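You operate a simulated robot arm through the tools that you are given. There is no shell and no other tool. Be economical: measure what you need, move in short steps, check, and stop when the job is done.

The job below is to be done with a simulated two-armed robot. You get a single attempt, and the scene is never put back.

TASK
Put the blue link in the red tray and carry it to the green cart with both hands.
Fine: the links are in the cage; shut and bolt it again.

Only the result counts: the job must be done as asked and must still hold three seconds after the hand-in. Knocking over, shifting, dropping, spilling or breaking anything else fails it.

THE ROBOT
Two 7-joint arms with two-finger parallel grippers on one trunk, on a base that drives. Base frame: it is fixed to the floor where the robot stands at the start and does not move with it; the origin is under the middle of the robot, x ahead of it, y to its left, z up. Readings come in mm, rad, newtons and seconds.
The left shoulder is at the start at [50, 187, 1028], the right one opposite. With the tool pointing down near the work surface each hand reaches from about 100 to 660 mm from the robot's upright axis, wherever it stands, measured 20 degrees to its own side. Places, roughly: cage bolt [500, 0, 800]; cage door [500, -200, 900]; deck of the green cart [100, -2000, 800]; green cart [100, -2000, 400]; green strap [500, -2100, 1000]; red tray [250, -1250, 750]; returns lever [-200, -2200, 600]; tray [300, -1300, 800]. Payload 3.43 kg a hand.
The TCP of each hand is the grasp point between the finger pads, 30 mm short of the fingertips. In the tool frame z runs along the fingers and y along their closing line. The gripper opens to 94 mm. The fingers are 28 mm wide and 10 mm thick; the gripper's body (50 by 96 mm) begins 55 mm behind the TCP.
Orientation is told as [roll, pitch, yaw] about the base's x, y, z axes, in that order, counted from this pose: with the fingers straight down and closing along the base's y, the tool's x points along the base's -x, its y along +y and its z along -z.

THE INTERFACE
- The arms move only by the tool nudge_tool. It takes "left_commands", "right_commands" or both (then of equal length, played together; a hand with none holds still); each is text: rows parted by semicolons, each of 7 numbers parted by spaces: the shift along the tool's x, y, z in units of 50 mm (1.0 is 50 mm), then the turn, a rotation vector about the tool's x, y, z in units of 8 degrees (1.0 is 8 degrees), then the finger opening in mm, from 0 to 94. In form: x y z rx ry rz grip; .... A call has 1 to 8 rows; each row shifts and turns the commanded pose from where the row before left it, along the tool's axes as they then stand. A call with a number of a shift or a turn outside -1 to 1 is refused whole. A row lasts 0.2 s, in which the tool goes at most 50 mm and 0.15 rad; a call with a longer step from one row to the next is refused whole, and so is a gripper value outside its range. A pose out of reach is approached as far as the arm can. The call stops where the force on the tool passes 50 N (or 10 N more than at its start, if that is more) or the arm is blocked; 0.2 s more then pass. The fingers move at their own pace (about 153 mm/s each) and stop on an object; they squeeze with about 21 N. The grip force told is the motor's: it shows also when the fingers shut on nothing. Time passes only in rows, and 0.2 s behind the last, so rows that do not move let the fingers close. It gives the time, the measured TCP pose, the force on the tool (base axes), the opening and the grip force at its end, in the units of the frame above (readings bear some noise), with the torque about the TCP (base axes, N m) and any sound that the robot's microphone picked up, and new pictures: "pictures" is both (left out), scene, wrist or none (wrist: the cameras of the hands that moved).
- Cameras (640 x 400 px; columns grow to the right, rows downward): "scene" is now at [133.9, -52.5, 1193.6]; the picture's right is [-0.56, -0.83, 0.00], its down [-0.46, 0.31, -0.83] and it looks along [0.69, -0.46, -0.56] (base axes); focal length 214 px, centre (320, 200). "left" rides on the left gripper at [76, -14, -102] in its tool frame; the picture's right is [0.18, 0.98, 0.00], its down [-0.75, 0.14, -0.64] and it looks along [-0.63, 0.12, 0.77] (tool axes); focal length 243 px, centre (320, 200). "right" rides on the right gripper at [76, 14, -103] in its tool frame; the picture's right is [-0.18, 0.98, 0.00], its down [-0.75, -0.14, -0.64] and it looks along [-0.63, -0.12, 0.77] (tool axes); focal length 243 px, centre (320, 200). There is no depth. A picture from a camera that has moved, and an enlarged one, comes with that camera's place and axes in the base frame and with its lens.
- slide_trunk(by): slides the trunk up (or, below 0, down) by that many mm; the arms and the scene camera ride with it, the base frame stays. It gives what a move gives, with no picture.
- base_move(legs): drives the robot by 1 to 6 legs, each [ahead, left, turn to the left] in mm, mm and rad, along the robot's own axes; the way and the turn of a leg run together, so that a leg with both is an arc; at most 1500 mm and 3.142 rad a leg. The arms and the cameras ride along, it lands a little off, and it stops where it bumps. It gives what a move gives, and a new picture of the scene camera.
- aim_head(pan, tilt): turns the head with the scene camera to pan (to the left, within 1.396 rad either way) and tilt (down, from -0.506 to 1.204), counted from straight ahead of the robot. It gives what a move gives, and a new picture of the scene camera.
- zoom(camera, box): a new picture of the part [left, top, right, bottom] of that camera's present view, enlarged. No time passes.
- close_job(): hands the job in; it is judged then, once.

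Work in short steps. Places have to be worked out from the pictures, the camera data and where the tool is seen: move nearer, look again, correct. Check each grasp and each placing, and mend what went wrong. You have 120 turns and 260 pictures in all, those below and enlarged ones among them. Open the grippers and draw the arms clear of the work before you hand the job in, unless the task says otherwise; then end with one line.

The tools are called after "Request:" as a command line: name --argument value ..., lists and objects as JSON in quotes. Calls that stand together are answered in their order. nudge_tool: Moves the arms, as the interface text tells. Its arguments: {"type":"object","properties":{"left_commands":{"type":"string"},"right_commands":{"type":"string"},"pictures":{"type":"string","enum":["both","scene","wrist","none"]}},"required":[]} The other tools are called the same way: slide_trunk (by) slides the trunk up or down; base_move (legs) drives the base; aim_head (pan, tilt) turns the head that bears the scene camera; zoom (camera, box) takes an enlarged picture of a part of a camera's view; close_job () hands the job in.

At the start:

```text
time: 0.0
left_tcp_pos: [338.6, 40.8, 1238.6]
left_orientation: [0.0, -0.001, 0.0]
left_ft_force: [-0.7, 0.4, 0.2]
left_moment: [0.0, 0.0, 0.0]
left_grip_width: 94.2
left_grasp_force: 0.2
right_tcp_pos: [323.6, -314.2, 1135.1]
right_orientation: [0.0, 0.0, 0.0]
right_ft_force: [0.4, 0.5, 0.3]
right_moment: [-0.02, 0.03, 0.06]
right_grip_width: 94.1
right_grasp_force: 0.0
trunk travel left (down, up): [-244.0, 188.0]
robot x, y, heading: [-2.0, -0.7, 0.001]
head pan, tilt: [-0.592, 0.592]
```

scene: 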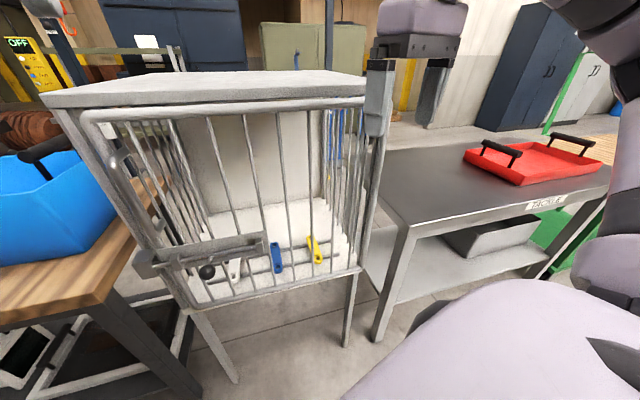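
right: 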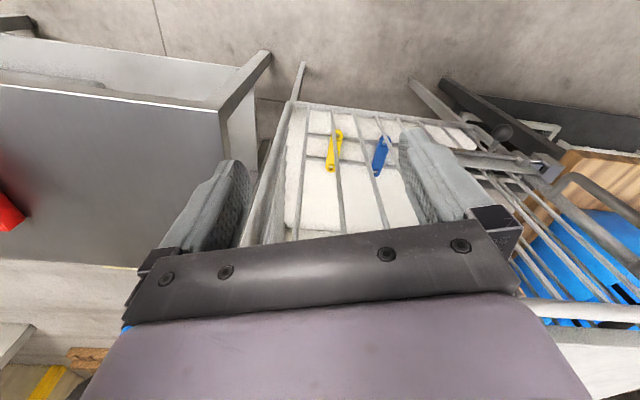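
left: 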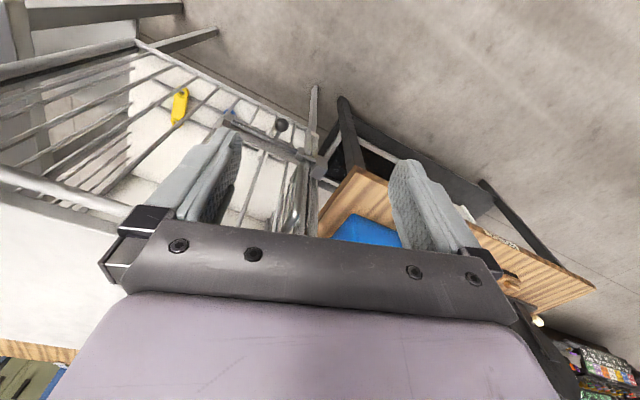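

The cage with the bolt is ahead, with blue, white and yellow links inside. I take an enlarged look at the bolt and the links first.

Request:
zoom --camera "scene" --box '[120, 200, 380, 320]'

Request:
zoom --camera "scene" --box '[40, 60, 400, 300]'

```text
2.46 times, centred on (250, 260) of scene
camera zoom: at [133.9, -52.5, 1193.6], right [-0.56, -0.83, 0.0], down [-0.46, 0.31, -0.83], along [0.69, -0.46, -0.56], focal length 528 px, centre (492, 52)
```

zoom: 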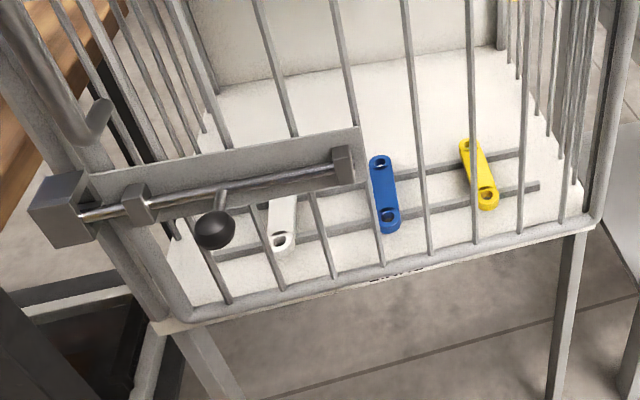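

```text
1.67 times, centred on (220, 180) of scene
camera zoom: at [133.9, -52.5, 1193.6], right [-0.56, -0.83, 0.0], down [-0.46, 0.31, -0.83], along [0.69, -0.46, -0.56], focal length 358 px, centre (487, 233)
```

zoom: 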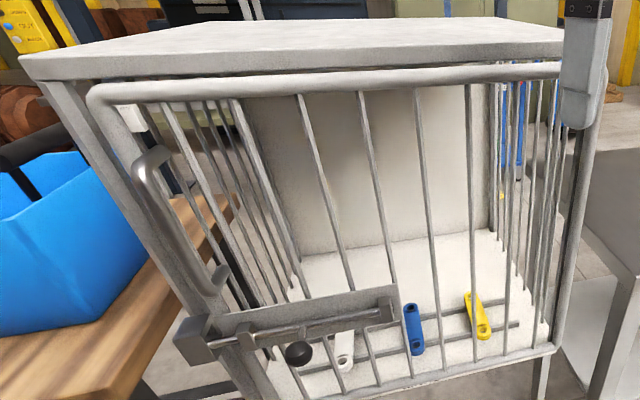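

Triangulating the blue link gives about (604,-198,648), with the cage front turned about 18° to the robot. I look around to learn the free space before touching anything.

Request:
aim_head --pan 0.3 --tilt 0.6

Request:
aim_head --pan -1.39 --tilt 0.4

Request:
aim_head --pan -0.2 --tilt 0.75

```text
time: 1.2
left_tcp_pos: [338.4, 40.3, 1239.4]
left_orientation: [0.0, 0.0, -0.001]
left_ft_force: [0.5, 0.0, -0.5]
left_moment: [-0.01, -0.01, 0.0]
left_grip_width: 94.1
left_grasp_force: 0.2
right_tcp_pos: [323.8, -314.0, 1135.5]
right_orientation: [-0.001, 0.002, 0.0]
right_ft_force: [0.1, 0.1, 0.1]
right_moment: [-0.01, -0.03, 0.0]
right_grip_width: 93.7
right_grasp_force: 0.1
trunk travel left (down, up): [-244.0, 188.0]
robot x, y, heading: [1.2, -0.8, -0.002]
head pan, tilt: [0.3, 0.6]
camera scene: at [144.8, 23.1, 1192.8], right [0.29, -0.96, 0.0], down [-0.54, -0.17, -0.83], along [0.79, 0.24, -0.56], focal length 214 px, centre (320, 200)
```

scene: 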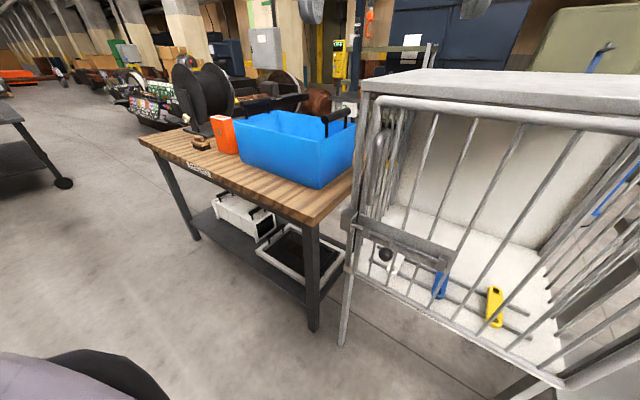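

```text
time: 2.9
left_tcp_pos: [338.3, 40.9, 1238.2]
left_orientation: [-0.001, 0.001, 0.0]
left_ft_force: [-0.5, 0.8, -0.6]
left_moment: [0.0, 0.02, 0.01]
left_grip_width: 93.8
left_grasp_force: 0.0
right_tcp_pos: [323.0, -314.1, 1134.5]
right_orientation: [0.0, 0.0, 0.0]
right_ft_force: [-0.6, 0.4, -0.4]
right_moment: [0.02, -0.01, -0.01]
right_grip_width: 94.0
right_grasp_force: 0.0
trunk travel left (down, up): [-244.0, 188.0]
robot x, y, heading: [-2.7, -0.6, -0.004]
head pan, tilt: [-1.389, 0.4]
camera scene: at [77.1, -94.1, 1211.0], right [-0.98, -0.18, 0.0], down [-0.07, 0.38, -0.92], along [0.17, -0.91, -0.39], focal length 214 px, centre (320, 200)
```

scene: 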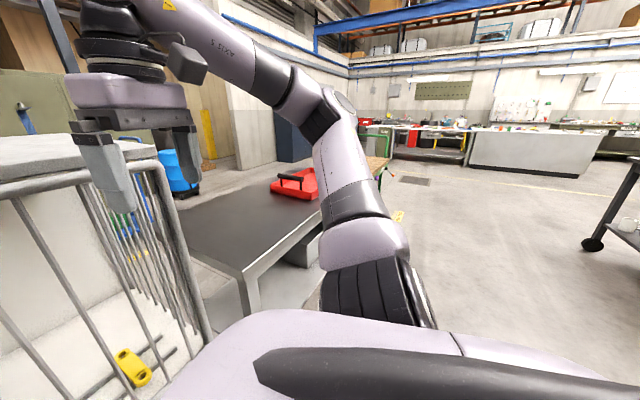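

```text
time: 4.3
left_tcp_pos: [338.6, 40.1, 1238.7]
left_orientation: [0.001, -0.001, 0.0]
left_ft_force: [0.0, -0.5, 0.3]
left_moment: [-0.03, 0.03, 0.02]
left_grip_width: 94.1
left_grasp_force: 0.0
right_tcp_pos: [323.5, -313.4, 1133.8]
right_orientation: [0.001, 0.001, 0.001]
right_ft_force: [-0.1, 0.5, 0.6]
right_moment: [0.01, -0.03, 0.03]
right_grip_width: 93.8
right_grasp_force: 0.0
trunk travel left (down, up): [-244.0, 188.0]
robot x, y, heading: [-2.5, -0.1, 0.003]
head pan, tilt: [-0.201, 0.75]
camera scene: at [141.5, -19.6, 1179.9], right [-0.2, -0.98, 0.0], down [-0.67, 0.14, -0.73], along [0.72, -0.15, -0.68], focal length 214 px, centre (320, 200)
```

scene: 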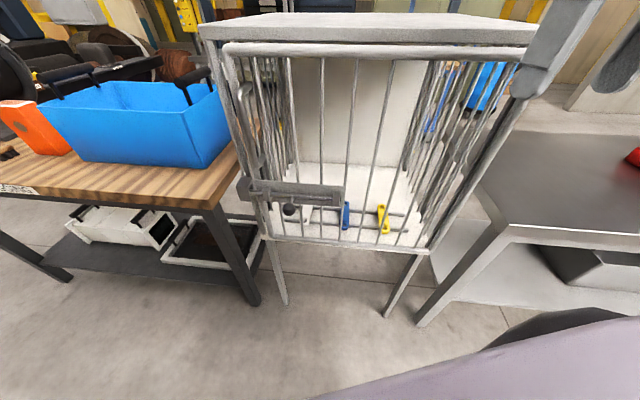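

Knob triangulates to about (480,-16,845). I zoom on the bolt and the handle.

Request:
zoom --camera "scene" --box '[220, 150, 380, 250]'

Request:
zoom --camera "left" --box '[180, 60, 380, 185]'

Request:
zoom --camera "right" --box '[300, 60, 620, 260]'

```text
4.00 times, centred on (300, 200) of scene
camera zoom: at [141.5, -19.6, 1179.9], right [-0.2, -0.98, 0.0], down [-0.67, 0.14, -0.73], along [0.72, -0.15, -0.68], focal length 858 px, centre (400, 200)
```

zoom: 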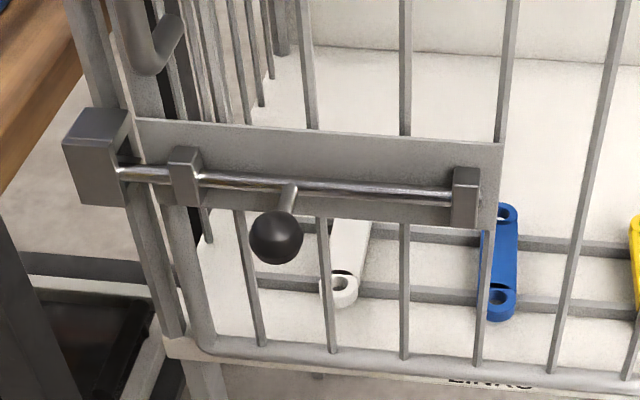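

```text
3.20 times, centred on (280, 122) of left
camera zoom: at [262.4, 25.8, 1342.5], right [-0.18, 0.98, 0.0], down [0.75, 0.14, 0.64], along [0.63, 0.12, -0.77], focal length 776 px, centre (448, 448)
```

zoom: 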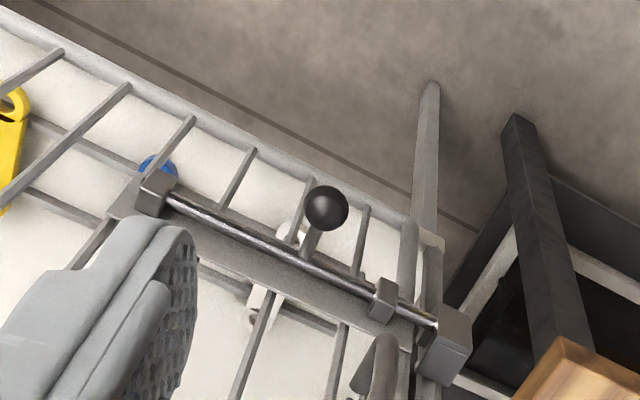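

```text
2.00 times, centred on (460, 160) of right
camera zoom: at [246.9, -300.6, 1237.3], right [0.18, 0.98, 0.0], down [0.75, -0.14, 0.64], along [0.63, -0.12, -0.77], focal length 485 px, centre (40, 280)
```

zoom: 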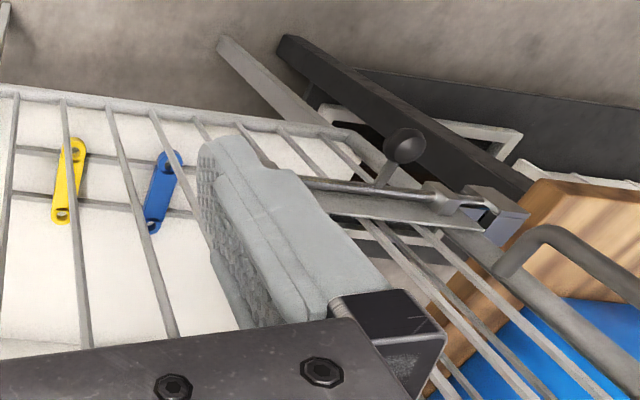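

Knob sticks out of the door around (480,-16,845); the hinge is on the right, near (423,-398), so I want the robot more to the left, squared to the cage. I drive left 244 mm and turn right 18°.

Request:
base_move --legs '[[0, 244, 0], [0, 0, -0.315]]'

Request:
aim_head --pan -0.2 --tilt 0.6

```text
time: 7.1
left_tcp_pos: [334.8, 176.0, 1240.1]
left_orientation: [0.001, 0.0, -0.315]
left_ft_force: [0.0, -0.3, 0.2]
left_moment: [0.03, -0.02, 0.02]
left_grip_width: 94.2
left_grasp_force: 0.2
right_tcp_pos: [209.2, -155.7, 1134.5]
right_orientation: [0.001, 0.001, -0.314]
right_ft_force: [-0.5, 0.2, 0.0]
right_moment: [0.02, -0.01, 0.03]
right_grip_width: 93.9
right_grasp_force: 0.1
trunk travel left (down, up): [-244.0, 188.0]
robot x, y, heading: [0.7, 245.9, -0.316]
head pan, tilt: [-0.201, 0.75]
camera scene: at [129.5, 181.3, 1179.9], right [-0.49, -0.87, 0.0], down [-0.59, 0.34, -0.73], along [0.64, -0.36, -0.68], focal length 214 px, centre (320, 200)
```

scene: 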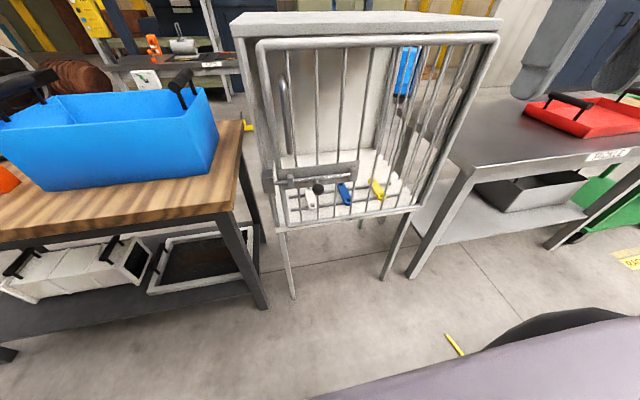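

```text
time: 7.8
left_tcp_pos: [334.3, 176.7, 1238.3]
left_orientation: [0.001, -0.001, -0.314]
left_ft_force: [-0.4, 0.5, 0.0]
left_moment: [0.01, 0.03, -0.01]
left_grip_width: 94.3
left_grasp_force: 0.0
right_tcp_pos: [209.1, -155.7, 1135.0]
right_orientation: [-0.001, -0.001, -0.316]
right_ft_force: [-0.2, 0.3, -0.4]
right_moment: [-0.02, 0.02, 0.01]
right_grip_width: 94.3
right_grasp_force: 0.1
trunk travel left (down, up): [-244.0, 188.0]
robot x, y, heading: [-2.4, 244.2, -0.314]
head pan, tilt: [-0.201, 0.6]
camera scene: at [134.4, 178.7, 1192.7], right [-0.49, -0.87, 0.0], down [-0.49, 0.28, -0.82], along [0.72, -0.41, -0.57], focal length 214 px, centre (320, 200)
```

scene: 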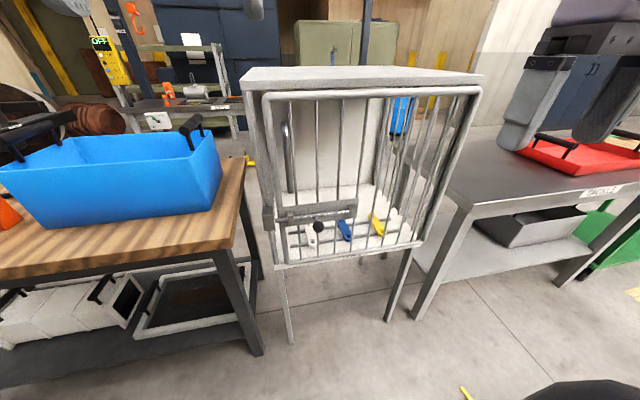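

A zoom on the cage from this new viewpoint will let me triangulate precisely against the first picture.

Request:
zoom --camera "scene" --box '[240, 60, 496, 220]'

Request:
zoom --camera "scene" --box '[250, 180, 442, 300]'

```text
2.50 times, centred on (368, 140) of scene
camera zoom: at [134.4, 178.7, 1192.7], right [-0.49, -0.87, 0.0], down [-0.49, 0.28, -0.82], along [0.72, -0.41, -0.57], focal length 536 px, centre (200, 350)
```

zoom: 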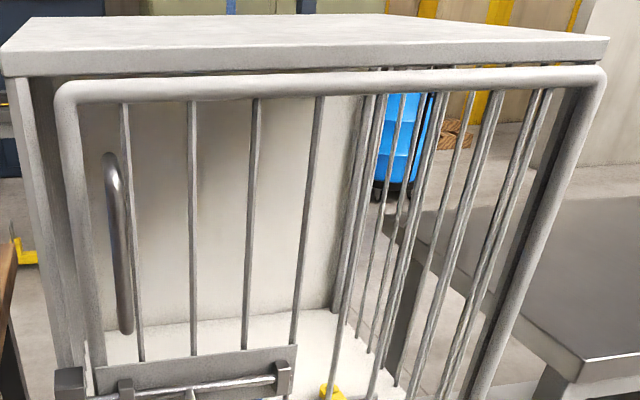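

```text
3.33 times, centred on (346, 240) of scene
camera zoom: at [134.4, 178.7, 1192.7], right [-0.49, -0.87, 0.0], down [-0.49, 0.28, -0.82], along [0.72, -0.41, -0.57], focal length 715 px, centre (233, 67)
```

zoom: 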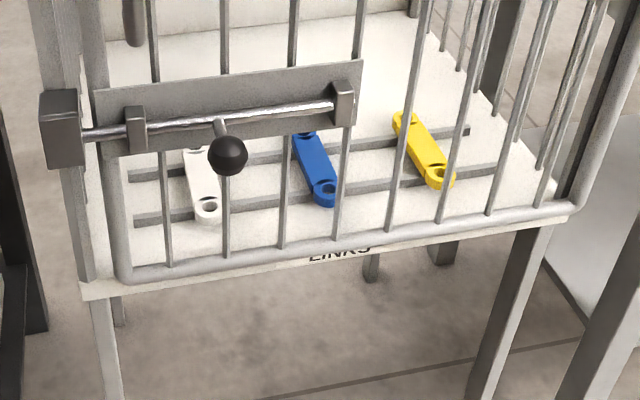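

Knob now at (486,-18,835), blue link at (612,-198,643), door from (429,-399) to (566,46). I tilt the right tool forward 40° then go to a pre-approach 90 mm short of the knob.

Request:
nudge_tool --right_commands "0 0 0 0 -1 0 60;0 0 0 0 -1 0 60;0 0 0 0 -1 0 60;0 0 0 0 -1 0 60;0 0 0 0 -1 0 60" --pictures "none"

Request:
nudge_tool --right_commands "0.06 0.543 0.704 0 0 0 60;0.06 0.543 0.704 0 0 0 60;0.06 0.543 0.704 0 0 0 60;0.06 0.543 0.704 0 0 0 60;0.06 0.543 0.704 0 0 0 60;0.06 0.543 0.704 0 0 0 60;0.06 0.543 0.704 0 0 0 60;0.06 0.543 0.704 0 0 0 60"

```text
time: 9.0
left_tcp_pos: [334.4, 176.3, 1238.5]
left_orientation: [-0.002, 0.001, -0.316]
left_ft_force: [0.0, -0.9, -0.3]
left_moment: [0.0, 0.0, 0.03]
left_grip_width: 94.2
left_grasp_force: 0.0
right_tcp_pos: [209.6, -155.7, 1133.9]
right_orientation: [0.001, -0.701, -0.318]
right_ft_force: [-0.3, 0.1, -0.8]
right_moment: [-0.01, 0.01, 0.0]
right_grip_width: 60.0
right_grasp_force: 0.0
trunk travel left (down, up): [-244.0, 188.0]
robot x, y, heading: [-0.9, 243.5, -0.318]
head pan, tilt: [-0.201, 0.6]
```

```text
time: 10.8
left_tcp_pos: [334.6, 176.1, 1238.0]
left_orientation: [0.0, 0.0, -0.315]
left_ft_force: [0.2, 0.4, -0.7]
left_moment: [0.0, 0.01, 0.03]
left_grip_width: 93.9
left_grasp_force: 0.0
right_tcp_pos: [432.7, 1.2, 903.5]
right_orientation: [0.0, -0.697, -0.319]
right_ft_force: [-0.3, -0.2, 1.0]
right_moment: [-0.04, -0.02, -0.03]
right_grip_width: 60.1
right_grasp_force: 0.0
trunk travel left (down, up): [-244.0, 188.0]
robot x, y, heading: [0.1, 239.8, -0.316]
head pan, tilt: [-0.201, 0.6]
camera scene: at [134.6, 178.8, 1192.8], right [-0.49, -0.87, 0.0], down [-0.49, 0.28, -0.82], along [0.72, -0.41, -0.57], focal length 214 px, centre (320, 200)
camera right: at [319.2, 53.0, 933.7], right [0.44, 0.89, 0.12], down [0.11, -0.19, 0.98], along [0.89, -0.42, -0.18], focal length 243 px, centre (320, 200)
```

scene: 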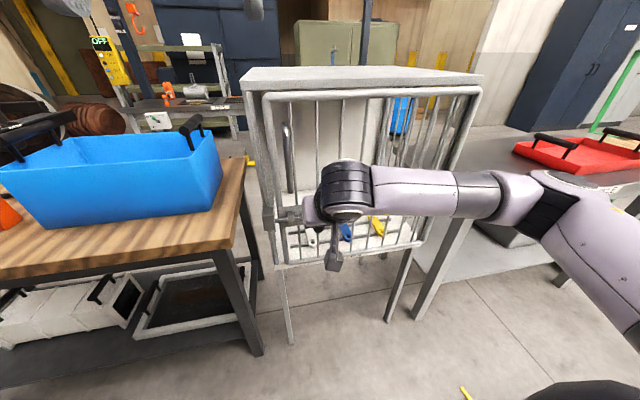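
right: 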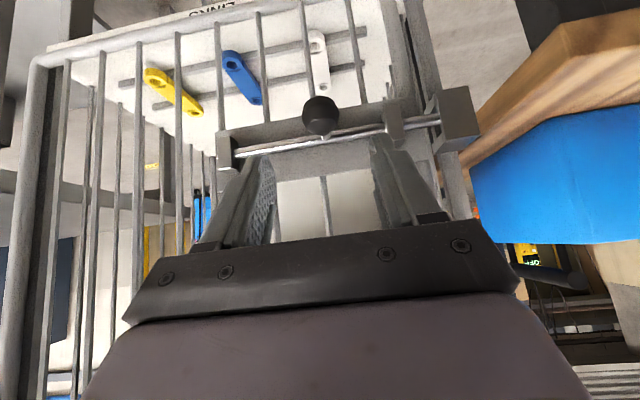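

The wrist camera's knob ray agrees with the estimate. I advance 82 mm along the tool axis, so the knob stands between the fingers.

Request:
nudge_tool --right_commands "0 0 0.55 0 0 0 60;0 0 0.55 0 0 0 60;0 0 0.54 0 0 0 60"

```text
time: 11.6
left_tcp_pos: [335.2, 176.1, 1238.5]
left_orientation: [0.0, -0.002, -0.317]
left_ft_force: [0.1, 0.4, 0.9]
left_moment: [0.01, 0.01, 0.02]
left_grip_width: 94.0
left_grasp_force: 0.0
right_tcp_pos: [483.1, -14.6, 840.1]
right_orientation: [-0.001, -0.697, -0.318]
right_ft_force: [-0.5, 0.0, 0.2]
right_moment: [0.0, -0.03, 0.03]
right_grip_width: 60.0
right_grasp_force: 0.1
trunk travel left (down, up): [-244.0, 188.0]
robot x, y, heading: [2.8, 242.5, -0.315]
head pan, tilt: [-0.201, 0.6]
camera scene: at [134.5, 178.6, 1192.8], right [-0.49, -0.87, 0.0], down [-0.49, 0.28, -0.82], along [0.72, -0.41, -0.57], focal length 214 px, centre (320, 200)
camera right: at [368.6, 35.7, 870.3], right [0.44, 0.89, 0.12], down [0.11, -0.19, 0.98], along [0.89, -0.42, -0.18], focal length 243 px, centre (320, 200)
```

scene: 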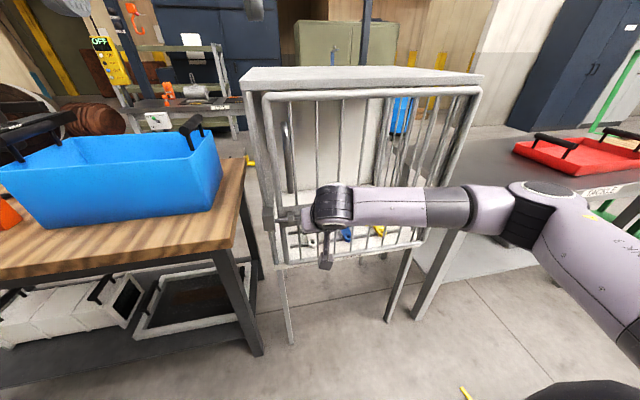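
right: 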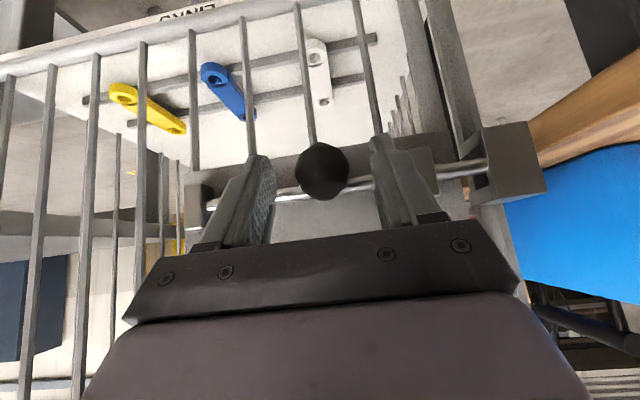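

The knob sits centred between the fingers. I close on it.

Request:
nudge_tool --right_commands "0 0 0.1 0 0 0 0;0 0 0 0 0 0 0;0 0 0 0 0 0 0" --pictures "wrist"

```text
time: 12.4
left_tcp_pos: [332.7, 178.5, 1239.6]
left_orientation: [0.0, -0.005, -0.316]
left_ft_force: [0.5, -0.2, -0.2]
left_moment: [0.01, 0.02, -0.03]
left_grip_width: 94.0
left_grasp_force: 0.1
right_tcp_pos: [482.7, -15.3, 840.0]
right_orientation: [0.002, -0.7, -0.316]
right_ft_force: [-16.4, 5.5, 17.1]
right_moment: [0.35, 0.86, -0.04]
right_grip_width: 30.9
right_grasp_force: 44.9
trunk travel left (down, up): [-244.0, 188.0]
robot x, y, heading: [0.6, 242.9, -0.311]
head pan, tilt: [-0.201, 0.6]
camera right: at [369.6, 36.3, 869.0], right [0.44, 0.89, 0.12], down [0.11, -0.19, 0.98], along [0.89, -0.41, -0.18], focal length 243 px, centre (320, 200)
```

right: 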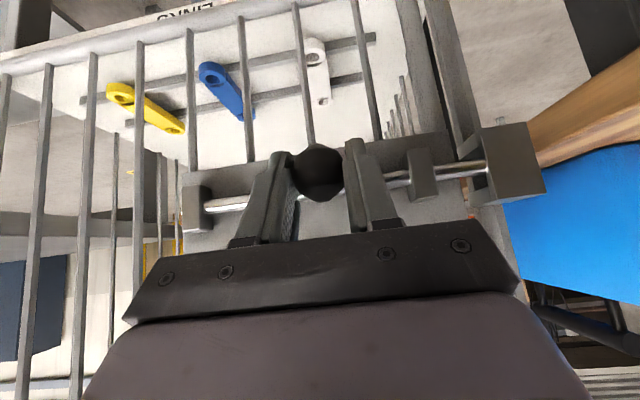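

Knob gripped (30.9 mm). Slight contact force at the tips, so I ease back 3 mm and slide the bolt to the right 50 mm.

Request:
nudge_tool --right_commands "0 0 -0.1 0 0 0 0;0 -0.3 0 0 0 0 0;0 -0.35 0 0 0 0 0;0 -0.35 0 0 0 0 0" --pictures "wrist"

```text
time: 13.4
left_tcp_pos: [335.7, 178.8, 1238.3]
left_orientation: [-0.004, -0.001, -0.314]
left_ft_force: [-0.2, 0.5, 0.5]
left_moment: [-0.01, 0.02, 0.0]
left_grip_width: 93.7
left_grasp_force: 0.0
right_tcp_pos: [467.0, -57.4, 839.7]
right_orientation: [0.007, -0.696, -0.31]
right_ft_force: [2.7, 18.0, -4.8]
right_moment: [0.12, -0.7, -0.11]
right_grip_width: 30.7
right_grasp_force: 45.4
trunk travel left (down, up): [-244.0, 188.0]
robot x, y, heading: [2.4, 242.0, -0.317]
head pan, tilt: [-0.201, 0.6]
camera right: at [352.0, -7.3, 870.1], right [0.43, 0.89, 0.12], down [0.12, -0.19, 0.97], along [0.9, -0.41, -0.19], focal length 243 px, centre (320, 200)
```

right: 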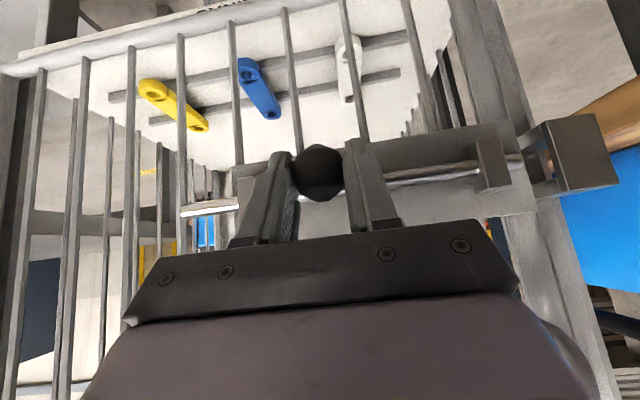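

The bolt moved about 45 mm. I zoom to see whether the rod end is out of the keeper.

Request:
zoom --camera "right" --box '[440, 100, 632, 220]'

Request:
zoom --camera "right" --box '[170, 110, 362, 230]'

```text
3.33 times, centred on (536, 160) of right
camera zoom: at [352.0, -7.3, 870.1], right [0.43, 0.89, 0.12], down [0.12, -0.19, 0.97], along [0.9, -0.41, -0.19], focal length 809 px, centre (-400, 333)
```

zoom: 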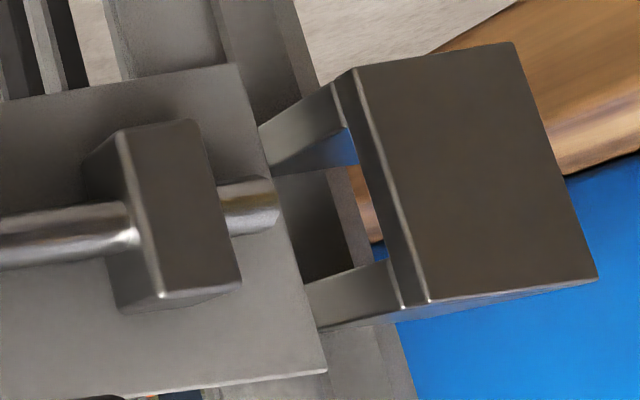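

```text
3.33 times, centred on (266, 170) of right
camera zoom: at [352.0, -7.3, 870.1], right [0.43, 0.89, 0.12], down [0.12, -0.19, 0.97], along [0.9, -0.41, -0.19], focal length 809 px, centre (500, 300)
```

zoom: 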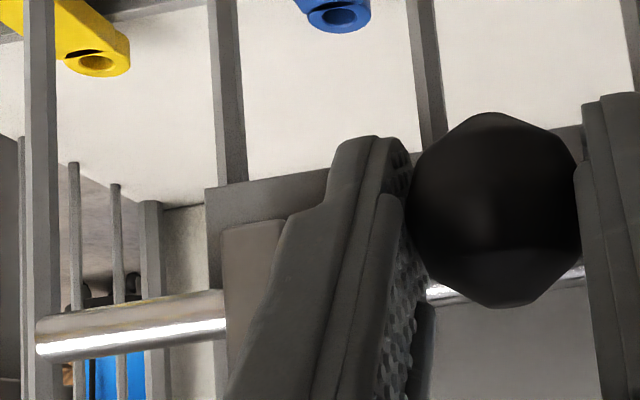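

The rod is clear of the keeper. I now pull the door by the knob in an arc about the hinge, two rows (about 15°) first.

Request:
nudge_tool --right_commands "0.66 -0.238 -0.554 -0.599 0 -0.713 0;0.66 -0.238 -0.554 -0.599 0 -0.713 0"

```text
time: 14.0
left_tcp_pos: [333.3, 179.0, 1238.2]
left_orientation: [-0.001, 0.0, -0.316]
left_ft_force: [0.5, 1.1, 0.5]
left_moment: [0.02, 0.0, 0.0]
left_grip_width: 94.2
left_grasp_force: 0.1
right_tcp_pos: [375.1, -58.8, 839.9]
right_orientation: [0.005, -0.692, -0.049]
right_ft_force: [-5.2, 28.2, -13.1]
right_moment: [0.11, -0.46, -0.11]
right_grip_width: 30.8
right_grasp_force: 45.1
trunk travel left (down, up): [-244.0, 188.0]
robot x, y, heading: [3.3, 243.6, -0.316]
head pan, tilt: [-0.201, 0.6]
camera scene: at [134.1, 180.4, 1192.8], right [-0.49, -0.87, 0.0], down [-0.49, 0.28, -0.83], along [0.72, -0.41, -0.56], focal length 214 px, centre (320, 200)
camera right: at [251.6, -40.6, 870.3], right [0.19, 0.97, 0.12], down [0.16, -0.15, 0.97], along [0.97, -0.16, -0.19], focal length 243 px, centre (320, 200)
```

scene: 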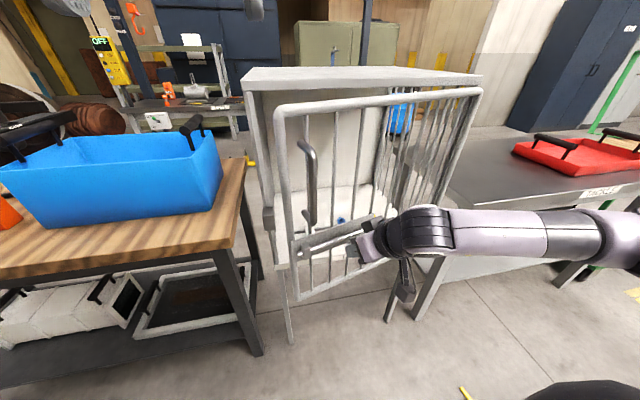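
right: 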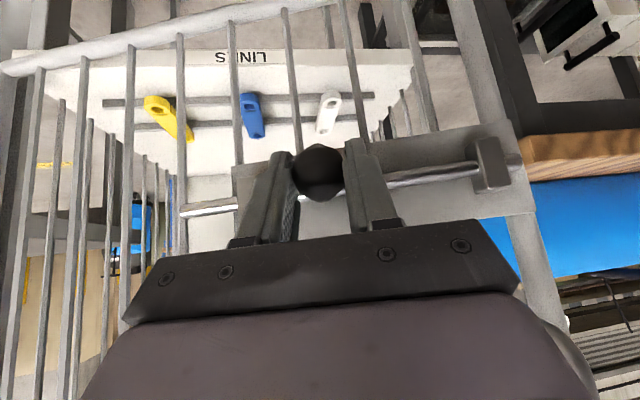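

The door opens freely and the grip holds. I check where the right elbow is before continuing the arc.

Request:
aim_head --pan -1.0 --tilt 0.7

```text
time: 15.1
left_tcp_pos: [335.8, 178.0, 1238.5]
left_orientation: [-0.003, -0.001, -0.316]
left_ft_force: [-0.5, -0.3, 0.7]
left_moment: [0.0, -0.02, -0.03]
left_grip_width: 93.7
left_grasp_force: 0.0
right_tcp_pos: [376.1, -58.8, 838.8]
right_orientation: [0.009, -0.691, -0.051]
right_ft_force: [-3.5, 30.2, -18.9]
right_moment: [0.15, -0.13, 0.26]
right_grip_width: 30.6
right_grasp_force: 45.0
trunk travel left (down, up): [-244.0, 188.0]
robot x, y, heading: [-0.7, 243.2, -0.317]
head pan, tilt: [-1.0, 0.7]
camera scene: at [79.8, 141.7, 1184.2], right [-0.97, -0.25, 0.0], down [-0.16, 0.62, -0.77], along [0.19, -0.74, -0.64], focal length 214 px, centre (320, 200)
```

scene: 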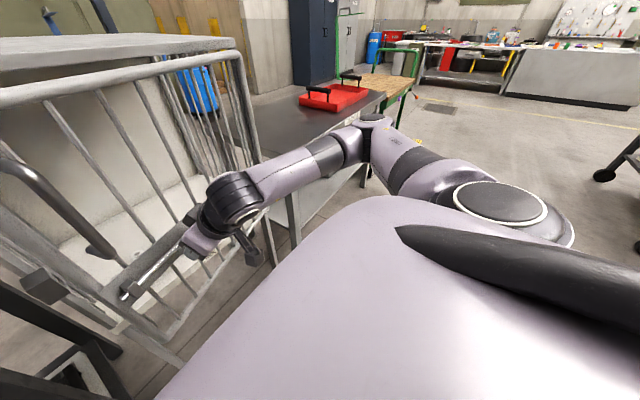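

The elbow stays outside right. I relax the sideways force by 5 mm and continue the arc three more rows to about 37°.

Request:
nudge_tool --right_commands "0 0.12 0 0 0 0 0;0.66 -0.22 -0.554 -0.599 0 -0.713 0;0.66 -0.22 -0.554 -0.599 0 -0.713 0;0.66 -0.22 -0.554 -0.599 0 -0.713 0"

```text
time: 16.1
left_tcp_pos: [334.2, 179.1, 1239.7]
left_orientation: [0.001, -0.001, -0.316]
left_ft_force: [0.5, 0.4, 0.5]
left_moment: [0.01, 0.0, -0.02]
left_grip_width: 94.0
left_grasp_force: 0.0
right_tcp_pos: [253.3, -101.2, 840.0]
right_orientation: [0.004, -0.7, 0.335]
right_ft_force: [-8.7, 15.5, 1.8]
right_moment: [-0.12, 0.8, -0.24]
right_grip_width: 30.9
right_grasp_force: 45.0
right hand out of reach, approached as far as the arm can: row 4
trunk travel left (down, up): [-244.0, 188.0]
robot x, y, heading: [-1.3, 244.1, -0.317]
head pan, tilt: [-1.0, 0.7]
camera scene: at [77.9, 141.3, 1184.6], right [-0.97, -0.25, 0.0], down [-0.16, 0.62, -0.77], along [0.19, -0.74, -0.64], focal length 214 px, centre (320, 200)
camera right: at [131.4, -129.6, 870.0], right [-0.19, 0.97, 0.12], down [0.2, -0.08, 0.98], along [0.96, 0.21, -0.18], focal length 243 px, centre (320, 200)
```

scene: 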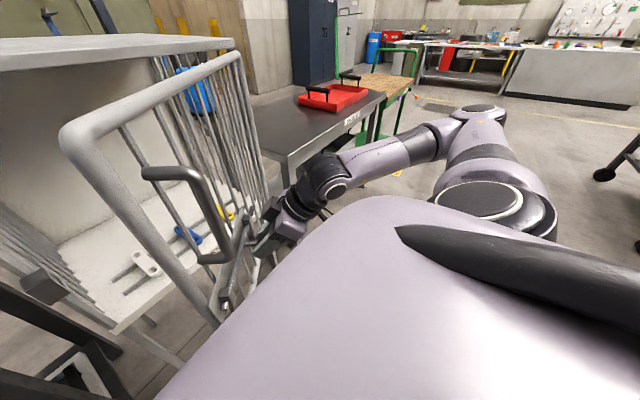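
right: 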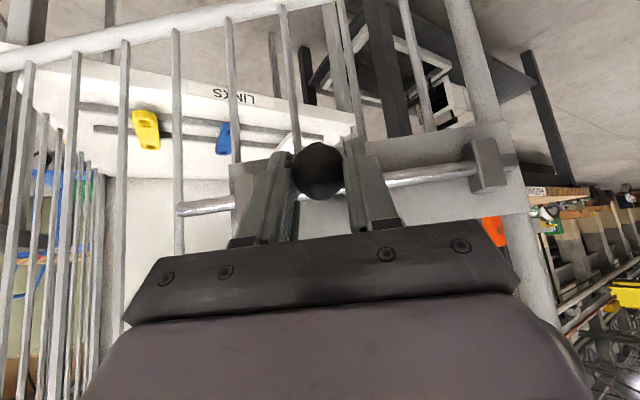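

Door is at ~37°, the arm's limit for that grip. I release the knob, back off, and rise; next I'll move the door by its top rail from above, so the forearm stays over the door.

Request:
nudge_tool --right_commands "0 0 0 0 0 0 60;0 0 -0.4 0 0 0 60;0 0 -0.8 0 0 0 60;0 0 -0.8 0 0 0 60" --pictures "scene"

Request:
nudge_tool --right_commands "-0.55 0 -0.657 0 0 0 60;-0.55 0 -0.657 0 0 0 60;-0.55 0 -0.657 0 0 0 60;-0.55 0 -0.657 0 0 0 60;-0.55 0 -0.657 0 0 0 60;-0.55 0 -0.657 0 0 0 60;-0.55 0 -0.657 0 0 0 60" --pictures "scene"

```text
time: 17.1
left_tcp_pos: [334.9, 176.7, 1238.8]
left_orientation: [-0.001, 0.0, -0.317]
left_ft_force: [-0.7, 1.0, -0.2]
left_moment: [0.02, 0.02, -0.01]
left_grip_width: 93.7
left_grasp_force: 0.0
right_tcp_pos: [226.4, -133.1, 930.4]
right_orientation: [0.0, -0.7, 0.333]
right_ft_force: [-0.4, -0.3, -0.5]
right_moment: [0.03, -0.05, -0.01]
right_grip_width: 59.8
right_grasp_force: 0.2
right hand out of reach, approached as far as the arm can: row 2, 3, 4
trunk travel left (down, up): [-244.0, 188.0]
robot x, y, heading: [-0.1, 243.0, -0.316]
head pan, tilt: [-1.0, 0.7]
camera scene: at [79.1, 140.5, 1184.2], right [-0.97, -0.25, 0.0], down [-0.16, 0.62, -0.77], along [0.19, -0.74, -0.64], focal length 214 px, centre (320, 200)
```

scene: 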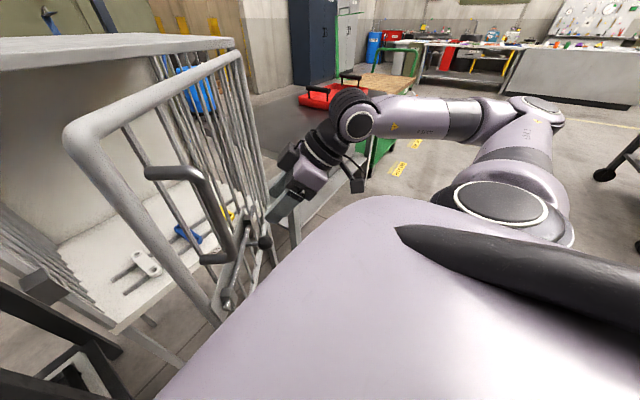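

```text
time: 18.7
left_tcp_pos: [333.9, 175.8, 1238.6]
left_orientation: [-0.001, 0.0, -0.315]
left_ft_force: [0.0, 0.0, -0.2]
left_moment: [0.03, -0.02, -0.01]
left_grip_width: 94.0
left_grasp_force: 0.1
right_tcp_pos: [225.8, -135.5, 1228.9]
right_orientation: [-0.001, -0.697, 0.332]
right_ft_force: [0.2, -0.1, 0.0]
right_moment: [0.03, 0.05, -0.02]
right_grip_width: 59.8
right_grasp_force: 0.1
trunk travel left (down, up): [-244.0, 188.0]
robot x, y, heading: [1.3, 244.8, -0.313]
head pan, tilt: [-1.0, 0.7]
camera scene: at [78.9, 140.5, 1184.2], right [-0.97, -0.25, 0.0], down [-0.16, 0.62, -0.77], along [0.19, -0.74, -0.64], focal length 214 px, centre (320, 200)
```

scene: 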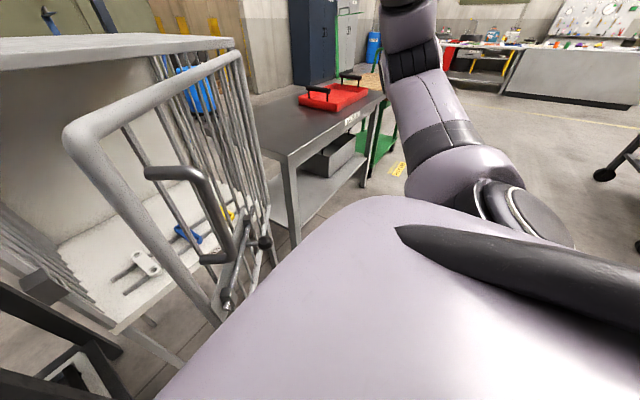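

Now I untilt the right hand, close the fingers, cross over the top rail and come down just inside the door at about (342,-6).

Request:
nudge_tool --right_commands "0 0 0 0 1 0 0;0 0 0 0 1 0 0;0 0 0 0 1 0 0;0 0 0 0 1 0 0;0 0 0 0 1 0 0" --pictures "none"

Request:
nudge_tool --right_commands "-0.76 0.425 0 0 0 0 0;-0.76 0.425 0 0 0 0 0;-0.76 0.425 0 0 0 0 0;-0.76 0.425 0 0 0 0 0" --pictures "both"

```text
time: 19.9
left_tcp_pos: [333.8, 177.1, 1239.0]
left_orientation: [0.0, 0.0, -0.317]
left_ft_force: [-0.1, -0.3, -0.3]
left_moment: [-0.02, -0.01, -0.01]
left_grip_width: 93.8
left_grasp_force: 0.0
right_tcp_pos: [224.0, -103.7, 1198.6]
right_orientation: [0.0, -0.002, 0.332]
right_ft_force: [-0.3, 0.6, 0.7]
right_moment: [-0.03, 0.01, -0.02]
right_grip_width: 0.0
right_grasp_force: 21.5
right hand out of reach, approached as far as the arm can: row 4, 5
trunk travel left (down, up): [-244.0, 188.0]
robot x, y, heading: [0.6, 241.9, -0.312]
head pan, tilt: [-1.0, 0.7]
```

```text
time: 20.9
left_tcp_pos: [333.5, 177.3, 1240.1]
left_orientation: [0.001, 0.001, -0.315]
left_ft_force: [0.3, 0.1, -1.1]
left_moment: [-0.01, 0.01, 0.0]
left_grip_width: 93.9
left_grasp_force: 0.1
right_tcp_pos: [340.6, 24.7, 1199.2]
right_orientation: [-0.002, -0.001, 0.334]
right_ft_force: [0.0, -0.6, -0.6]
right_moment: [-0.01, 0.02, 0.0]
right_grip_width: 0.0
right_grasp_force: 20.2
trunk travel left (down, up): [-244.0, 188.0]
robot x, y, heading: [3.4, 240.2, -0.314]
head pan, tilt: [-1.0, 0.7]
camera scene: at [79.3, 140.7, 1184.2], right [-0.97, -0.25, 0.0], down [-0.16, 0.62, -0.77], along [0.19, -0.74, -0.64], focal length 214 px, centre (320, 200)
camera right: at [263.8, 13.5, 1301.5], right [-0.15, 0.99, 0.0], down [0.76, 0.11, 0.64], along [0.64, 0.1, -0.77], focal length 243 px, centre (320, 200)
```

scene: 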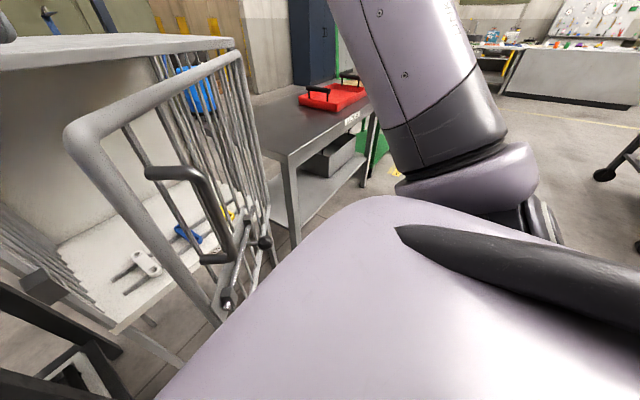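
right: 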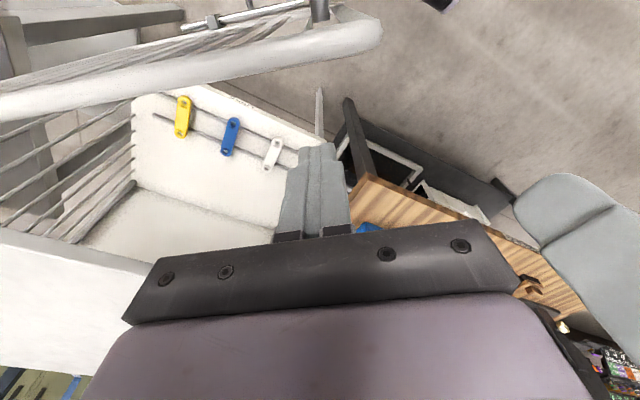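

The fingers are inside of the door, about 55 mm from the rail. I lower 80 mm behind the rail.

Request:
nudge_tool --right_commands "0 0 0.8 0 0 0 0;0 0 0.8 0 0 0 0" --pictures "wrist"

```text
time: 21.5
left_tcp_pos: [335.4, 175.1, 1239.2]
left_orientation: [0.001, 0.001, -0.317]
left_ft_force: [0.7, 0.3, -0.4]
left_moment: [0.0, -0.01, 0.02]
left_grip_width: 94.0
left_grasp_force: 0.1
right_tcp_pos: [338.7, 25.5, 1118.4]
right_orientation: [0.002, -0.002, 0.332]
right_ft_force: [0.8, 0.9, -0.1]
right_moment: [0.01, -0.02, 0.01]
right_grip_width: 0.2
right_grasp_force: 20.8
trunk travel left (down, up): [-244.0, 188.0]
robot x, y, heading: [4.7, 242.2, -0.314]
head pan, tilt: [-1.0, 0.7]
camera right: at [263.1, 11.9, 1220.7], right [-0.15, 0.99, 0.0], down [0.76, 0.11, 0.64], along [0.64, 0.1, -0.77], focal length 243 px, centre (320, 200)
```

right: 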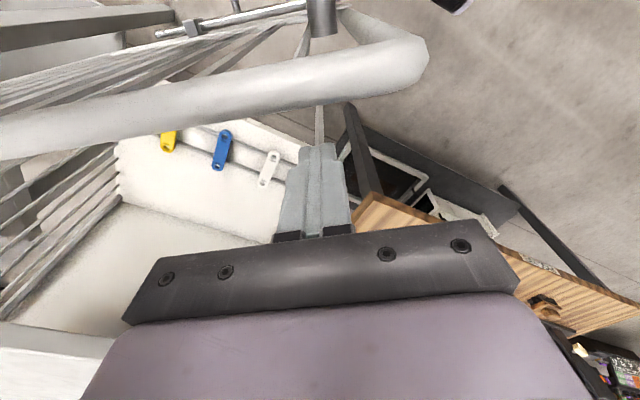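

Clear behind the rail. I push the door open along its arc about the hinge, five rows.

Request:
nudge_tool --right_commands "0.957 0.07 0 0 0 0 0;0.959 -0.035 0 0 0 0 0;0.949 -0.142 0 0 0 0 0;0.928 -0.247 0 0 0 0 0;0.895 -0.347 0 0 0 0 0" --pictures "both"

```text
time: 22.7
left_tcp_pos: [334.0, 175.7, 1239.8]
left_orientation: [-0.002, 0.0, -0.316]
left_ft_force: [-0.5, -0.4, -0.2]
left_moment: [0.0, -0.02, 0.0]
left_grip_width: 94.1
left_grasp_force: 0.0
right_tcp_pos: [127.4, -85.7, 1117.4]
right_orientation: [0.002, 0.0, 0.334]
right_ft_force: [0.5, -0.7, 0.0]
right_moment: [0.0, 0.02, 0.03]
right_grip_width: 0.1
right_grasp_force: 21.4
trunk travel left (down, up): [-244.0, 188.0]
robot x, y, heading: [-1.4, 247.2, -0.317]
head pan, tilt: [-1.0, 0.7]
camera scene: at [78.2, 140.0, 1184.2], right [-0.97, -0.25, 0.0], down [-0.16, 0.62, -0.76], along [0.19, -0.74, -0.64], focal length 214 px, centre (320, 200)
camera right: at [51.8, -98.6, 1220.5], right [-0.15, 0.99, 0.0], down [0.76, 0.11, 0.64], along [0.64, 0.1, -0.77], focal length 243 px, centre (320, 200)
```

scene: 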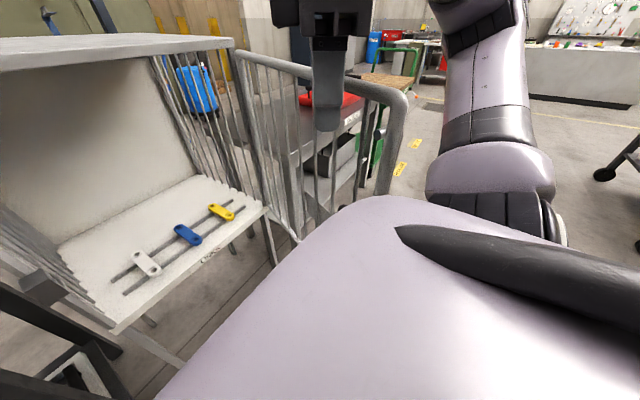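
right: 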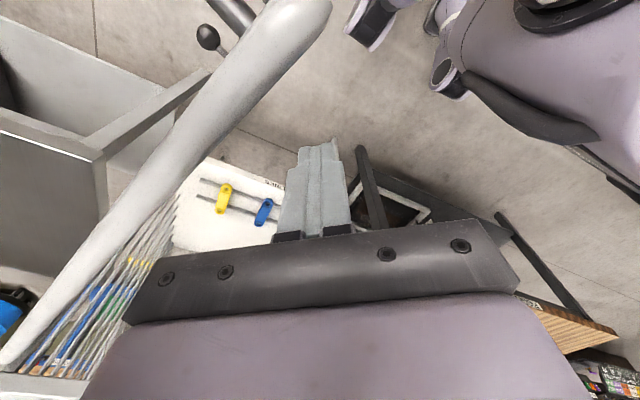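

The door is now at ~68°. I continue the arc toward 95°.

Request:
nudge_tool --right_commands "0.851 -0.445 0 0 0 0 0;0.796 -0.537 0 0 0 0 0;0.732 -0.621 0 0 0 0 0;0.658 -0.699 0 0 0 0 0;0.45 -0.5 0 0 0 0 0" --pictures "both"

```text
time: 23.9
left_tcp_pos: [334.1, 176.1, 1237.9]
left_orientation: [0.0, 0.0, -0.316]
left_ft_force: [-0.6, -0.4, -0.2]
left_moment: [0.0, 0.04, 0.05]
left_grip_width: 93.8
left_grasp_force: 0.1
right_tcp_pos: [136.6, -175.2, 1056.7]
right_orientation: [0.001, 0.0, 0.335]
right_ft_force: [0.5, 1.0, -0.2]
right_moment: [0.02, 0.0, 0.0]
right_grip_width: 0.0
right_grasp_force: 20.4
right hand out of reach, approached as far as the arm can: row 1, 2, 3, 4, 5
trunk travel left (down, up): [-244.0, 188.0]
robot x, y, heading: [4.2, 242.8, -0.32]
head pan, tilt: [-1.0, 0.7]
camera scene: at [79.0, 140.0, 1184.2], right [-0.97, -0.25, 0.0], down [-0.16, 0.62, -0.76], along [0.19, -0.74, -0.64], focal length 214 px, centre (320, 200)
camera right: at [59.8, -187.8, 1159.0], right [-0.15, 0.99, 0.0], down [0.76, 0.11, 0.64], along [0.64, 0.1, -0.77], focal length 243 px, centre (320, 200)
```

scene: 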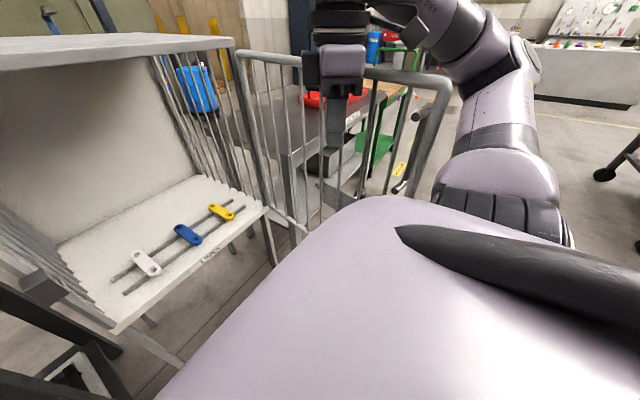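
right: 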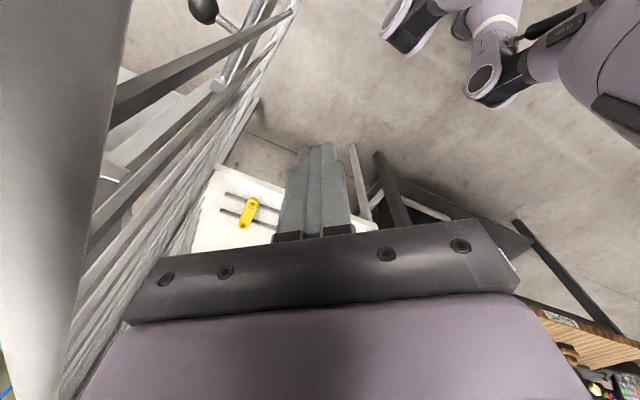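

The door stands at about 80°. I raise the right hand above the door height, bring it inward and turn it back.

Request:
nudge_tool --right_commands "0 0 -0.9 0 0 0 0;0 0 -0.9 0 0 0 0;0 0 -0.9 0 0 0 0;0 0 -0.9 0 0 0 0;-0.53 0.47 0 0 0 0 0;-0.53 0.47 0 0 0 0 0;-0.53 0.47 0 0 0 0 0" --pictures "none"

Request:
nudge_tool --right_commands "0 0 0 0 0 1 0;0 0 0 0 0 1 0;0 0 0 0 0 1 0;0 0 0 0 0 1 0;0 0 0 0 0 0.7 0" --pictures "scene"

Request:
aim_head --pan -0.5 --tilt 0.7

```text
time: 25.5
left_tcp_pos: [334.6, 176.6, 1238.3]
left_orientation: [0.001, 0.001, -0.316]
left_ft_force: [-0.3, -0.5, 0.4]
left_moment: [0.01, 0.04, 0.0]
left_grip_width: 93.9
left_grasp_force: 0.1
right_tcp_pos: [239.6, -29.2, 1181.8]
right_orientation: [0.0, 0.001, 0.334]
right_ft_force: [0.8, 0.9, -0.3]
right_moment: [0.02, -0.01, 0.0]
right_grip_width: 0.2
right_grasp_force: 21.2
right hand out of reach, approached as far as the arm can: row 1, 2, 3, 4
trunk travel left (down, up): [-244.0, 188.0]
robot x, y, heading: [2.6, 244.7, -0.31]
head pan, tilt: [-1.0, 0.7]
```

```text
time: 26.7
left_tcp_pos: [334.0, 176.4, 1239.2]
left_orientation: [0.0, 0.0, -0.316]
left_ft_force: [0.1, 0.3, -0.3]
left_moment: [0.01, -0.01, 0.0]
left_grip_width: 94.2
left_grasp_force: 0.1
right_tcp_pos: [239.5, -29.6, 1182.4]
right_orientation: [0.0, -0.002, -0.326]
right_ft_force: [-0.1, 0.3, 0.4]
right_moment: [0.01, -0.01, -0.02]
right_grip_width: 0.0
right_grasp_force: 20.3
trunk travel left (down, up): [-244.0, 188.0]
robot x, y, heading: [1.2, 243.4, -0.311]
head pan, tilt: [-1.0, 0.7]
camera scene: at [79.0, 140.1, 1184.2], right [-0.97, -0.25, 0.0], down [-0.16, 0.62, -0.76], along [0.19, -0.74, -0.64], focal length 214 px, centre (320, 200)
```

scene: 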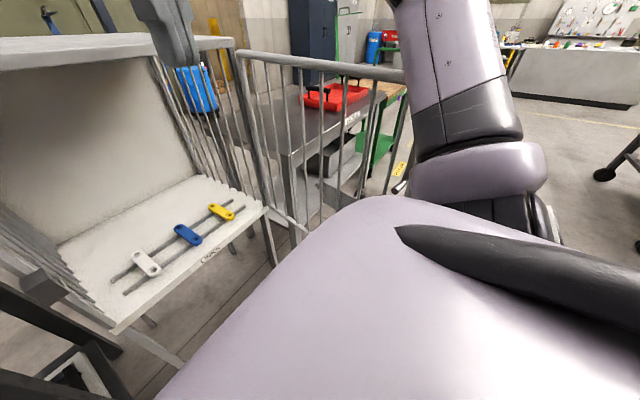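

```text
time: 27.7
left_tcp_pos: [334.2, 177.2, 1239.2]
left_orientation: [0.0, 0.001, -0.316]
left_ft_force: [0.3, 0.8, 0.3]
left_moment: [-0.02, -0.03, -0.01]
left_grip_width: 94.1
left_grasp_force: 0.0
right_tcp_pos: [239.6, -28.8, 1182.3]
right_orientation: [0.001, 0.0, -0.323]
right_ft_force: [1.8, 0.8, 1.2]
right_moment: [-0.01, 0.02, 0.01]
right_grip_width: 0.0
right_grasp_force: 20.6
trunk travel left (down, up): [-244.0, 188.0]
robot x, y, heading: [0.7, 243.0, -0.314]
head pan, tilt: [-0.499, 0.7]
camera scene: at [115.8, 160.5, 1184.2], right [-0.73, -0.69, 0.0], down [-0.44, 0.47, -0.76], along [0.52, -0.56, -0.64], focal length 214 px, centre (320, 200)
```

scene: 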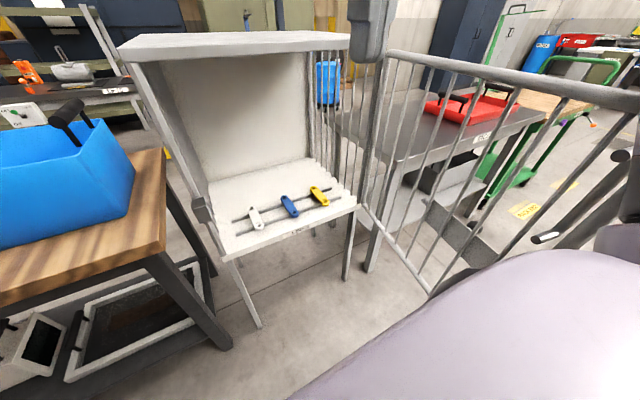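

The cage is wide open. I zoom on the links to get the blue link's pose.

Request:
zoom --camera "scene" --box '[208, 160, 368, 260]'

```text
4.00 times, centred on (288, 210) of scene
camera zoom: at [115.8, 160.5, 1184.2], right [-0.73, -0.69, 0.0], down [-0.44, 0.47, -0.76], along [0.52, -0.56, -0.64], focal length 858 px, centre (448, 160)
```

zoom: 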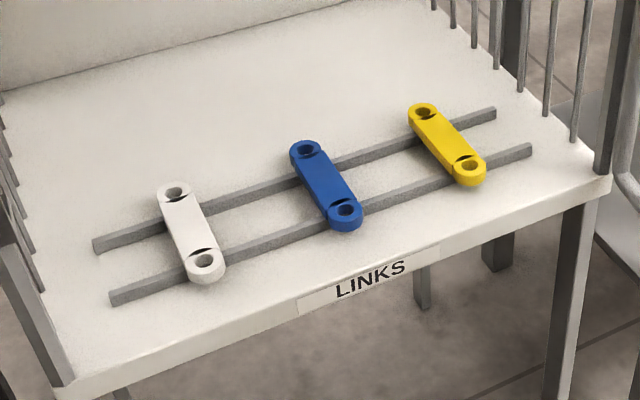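

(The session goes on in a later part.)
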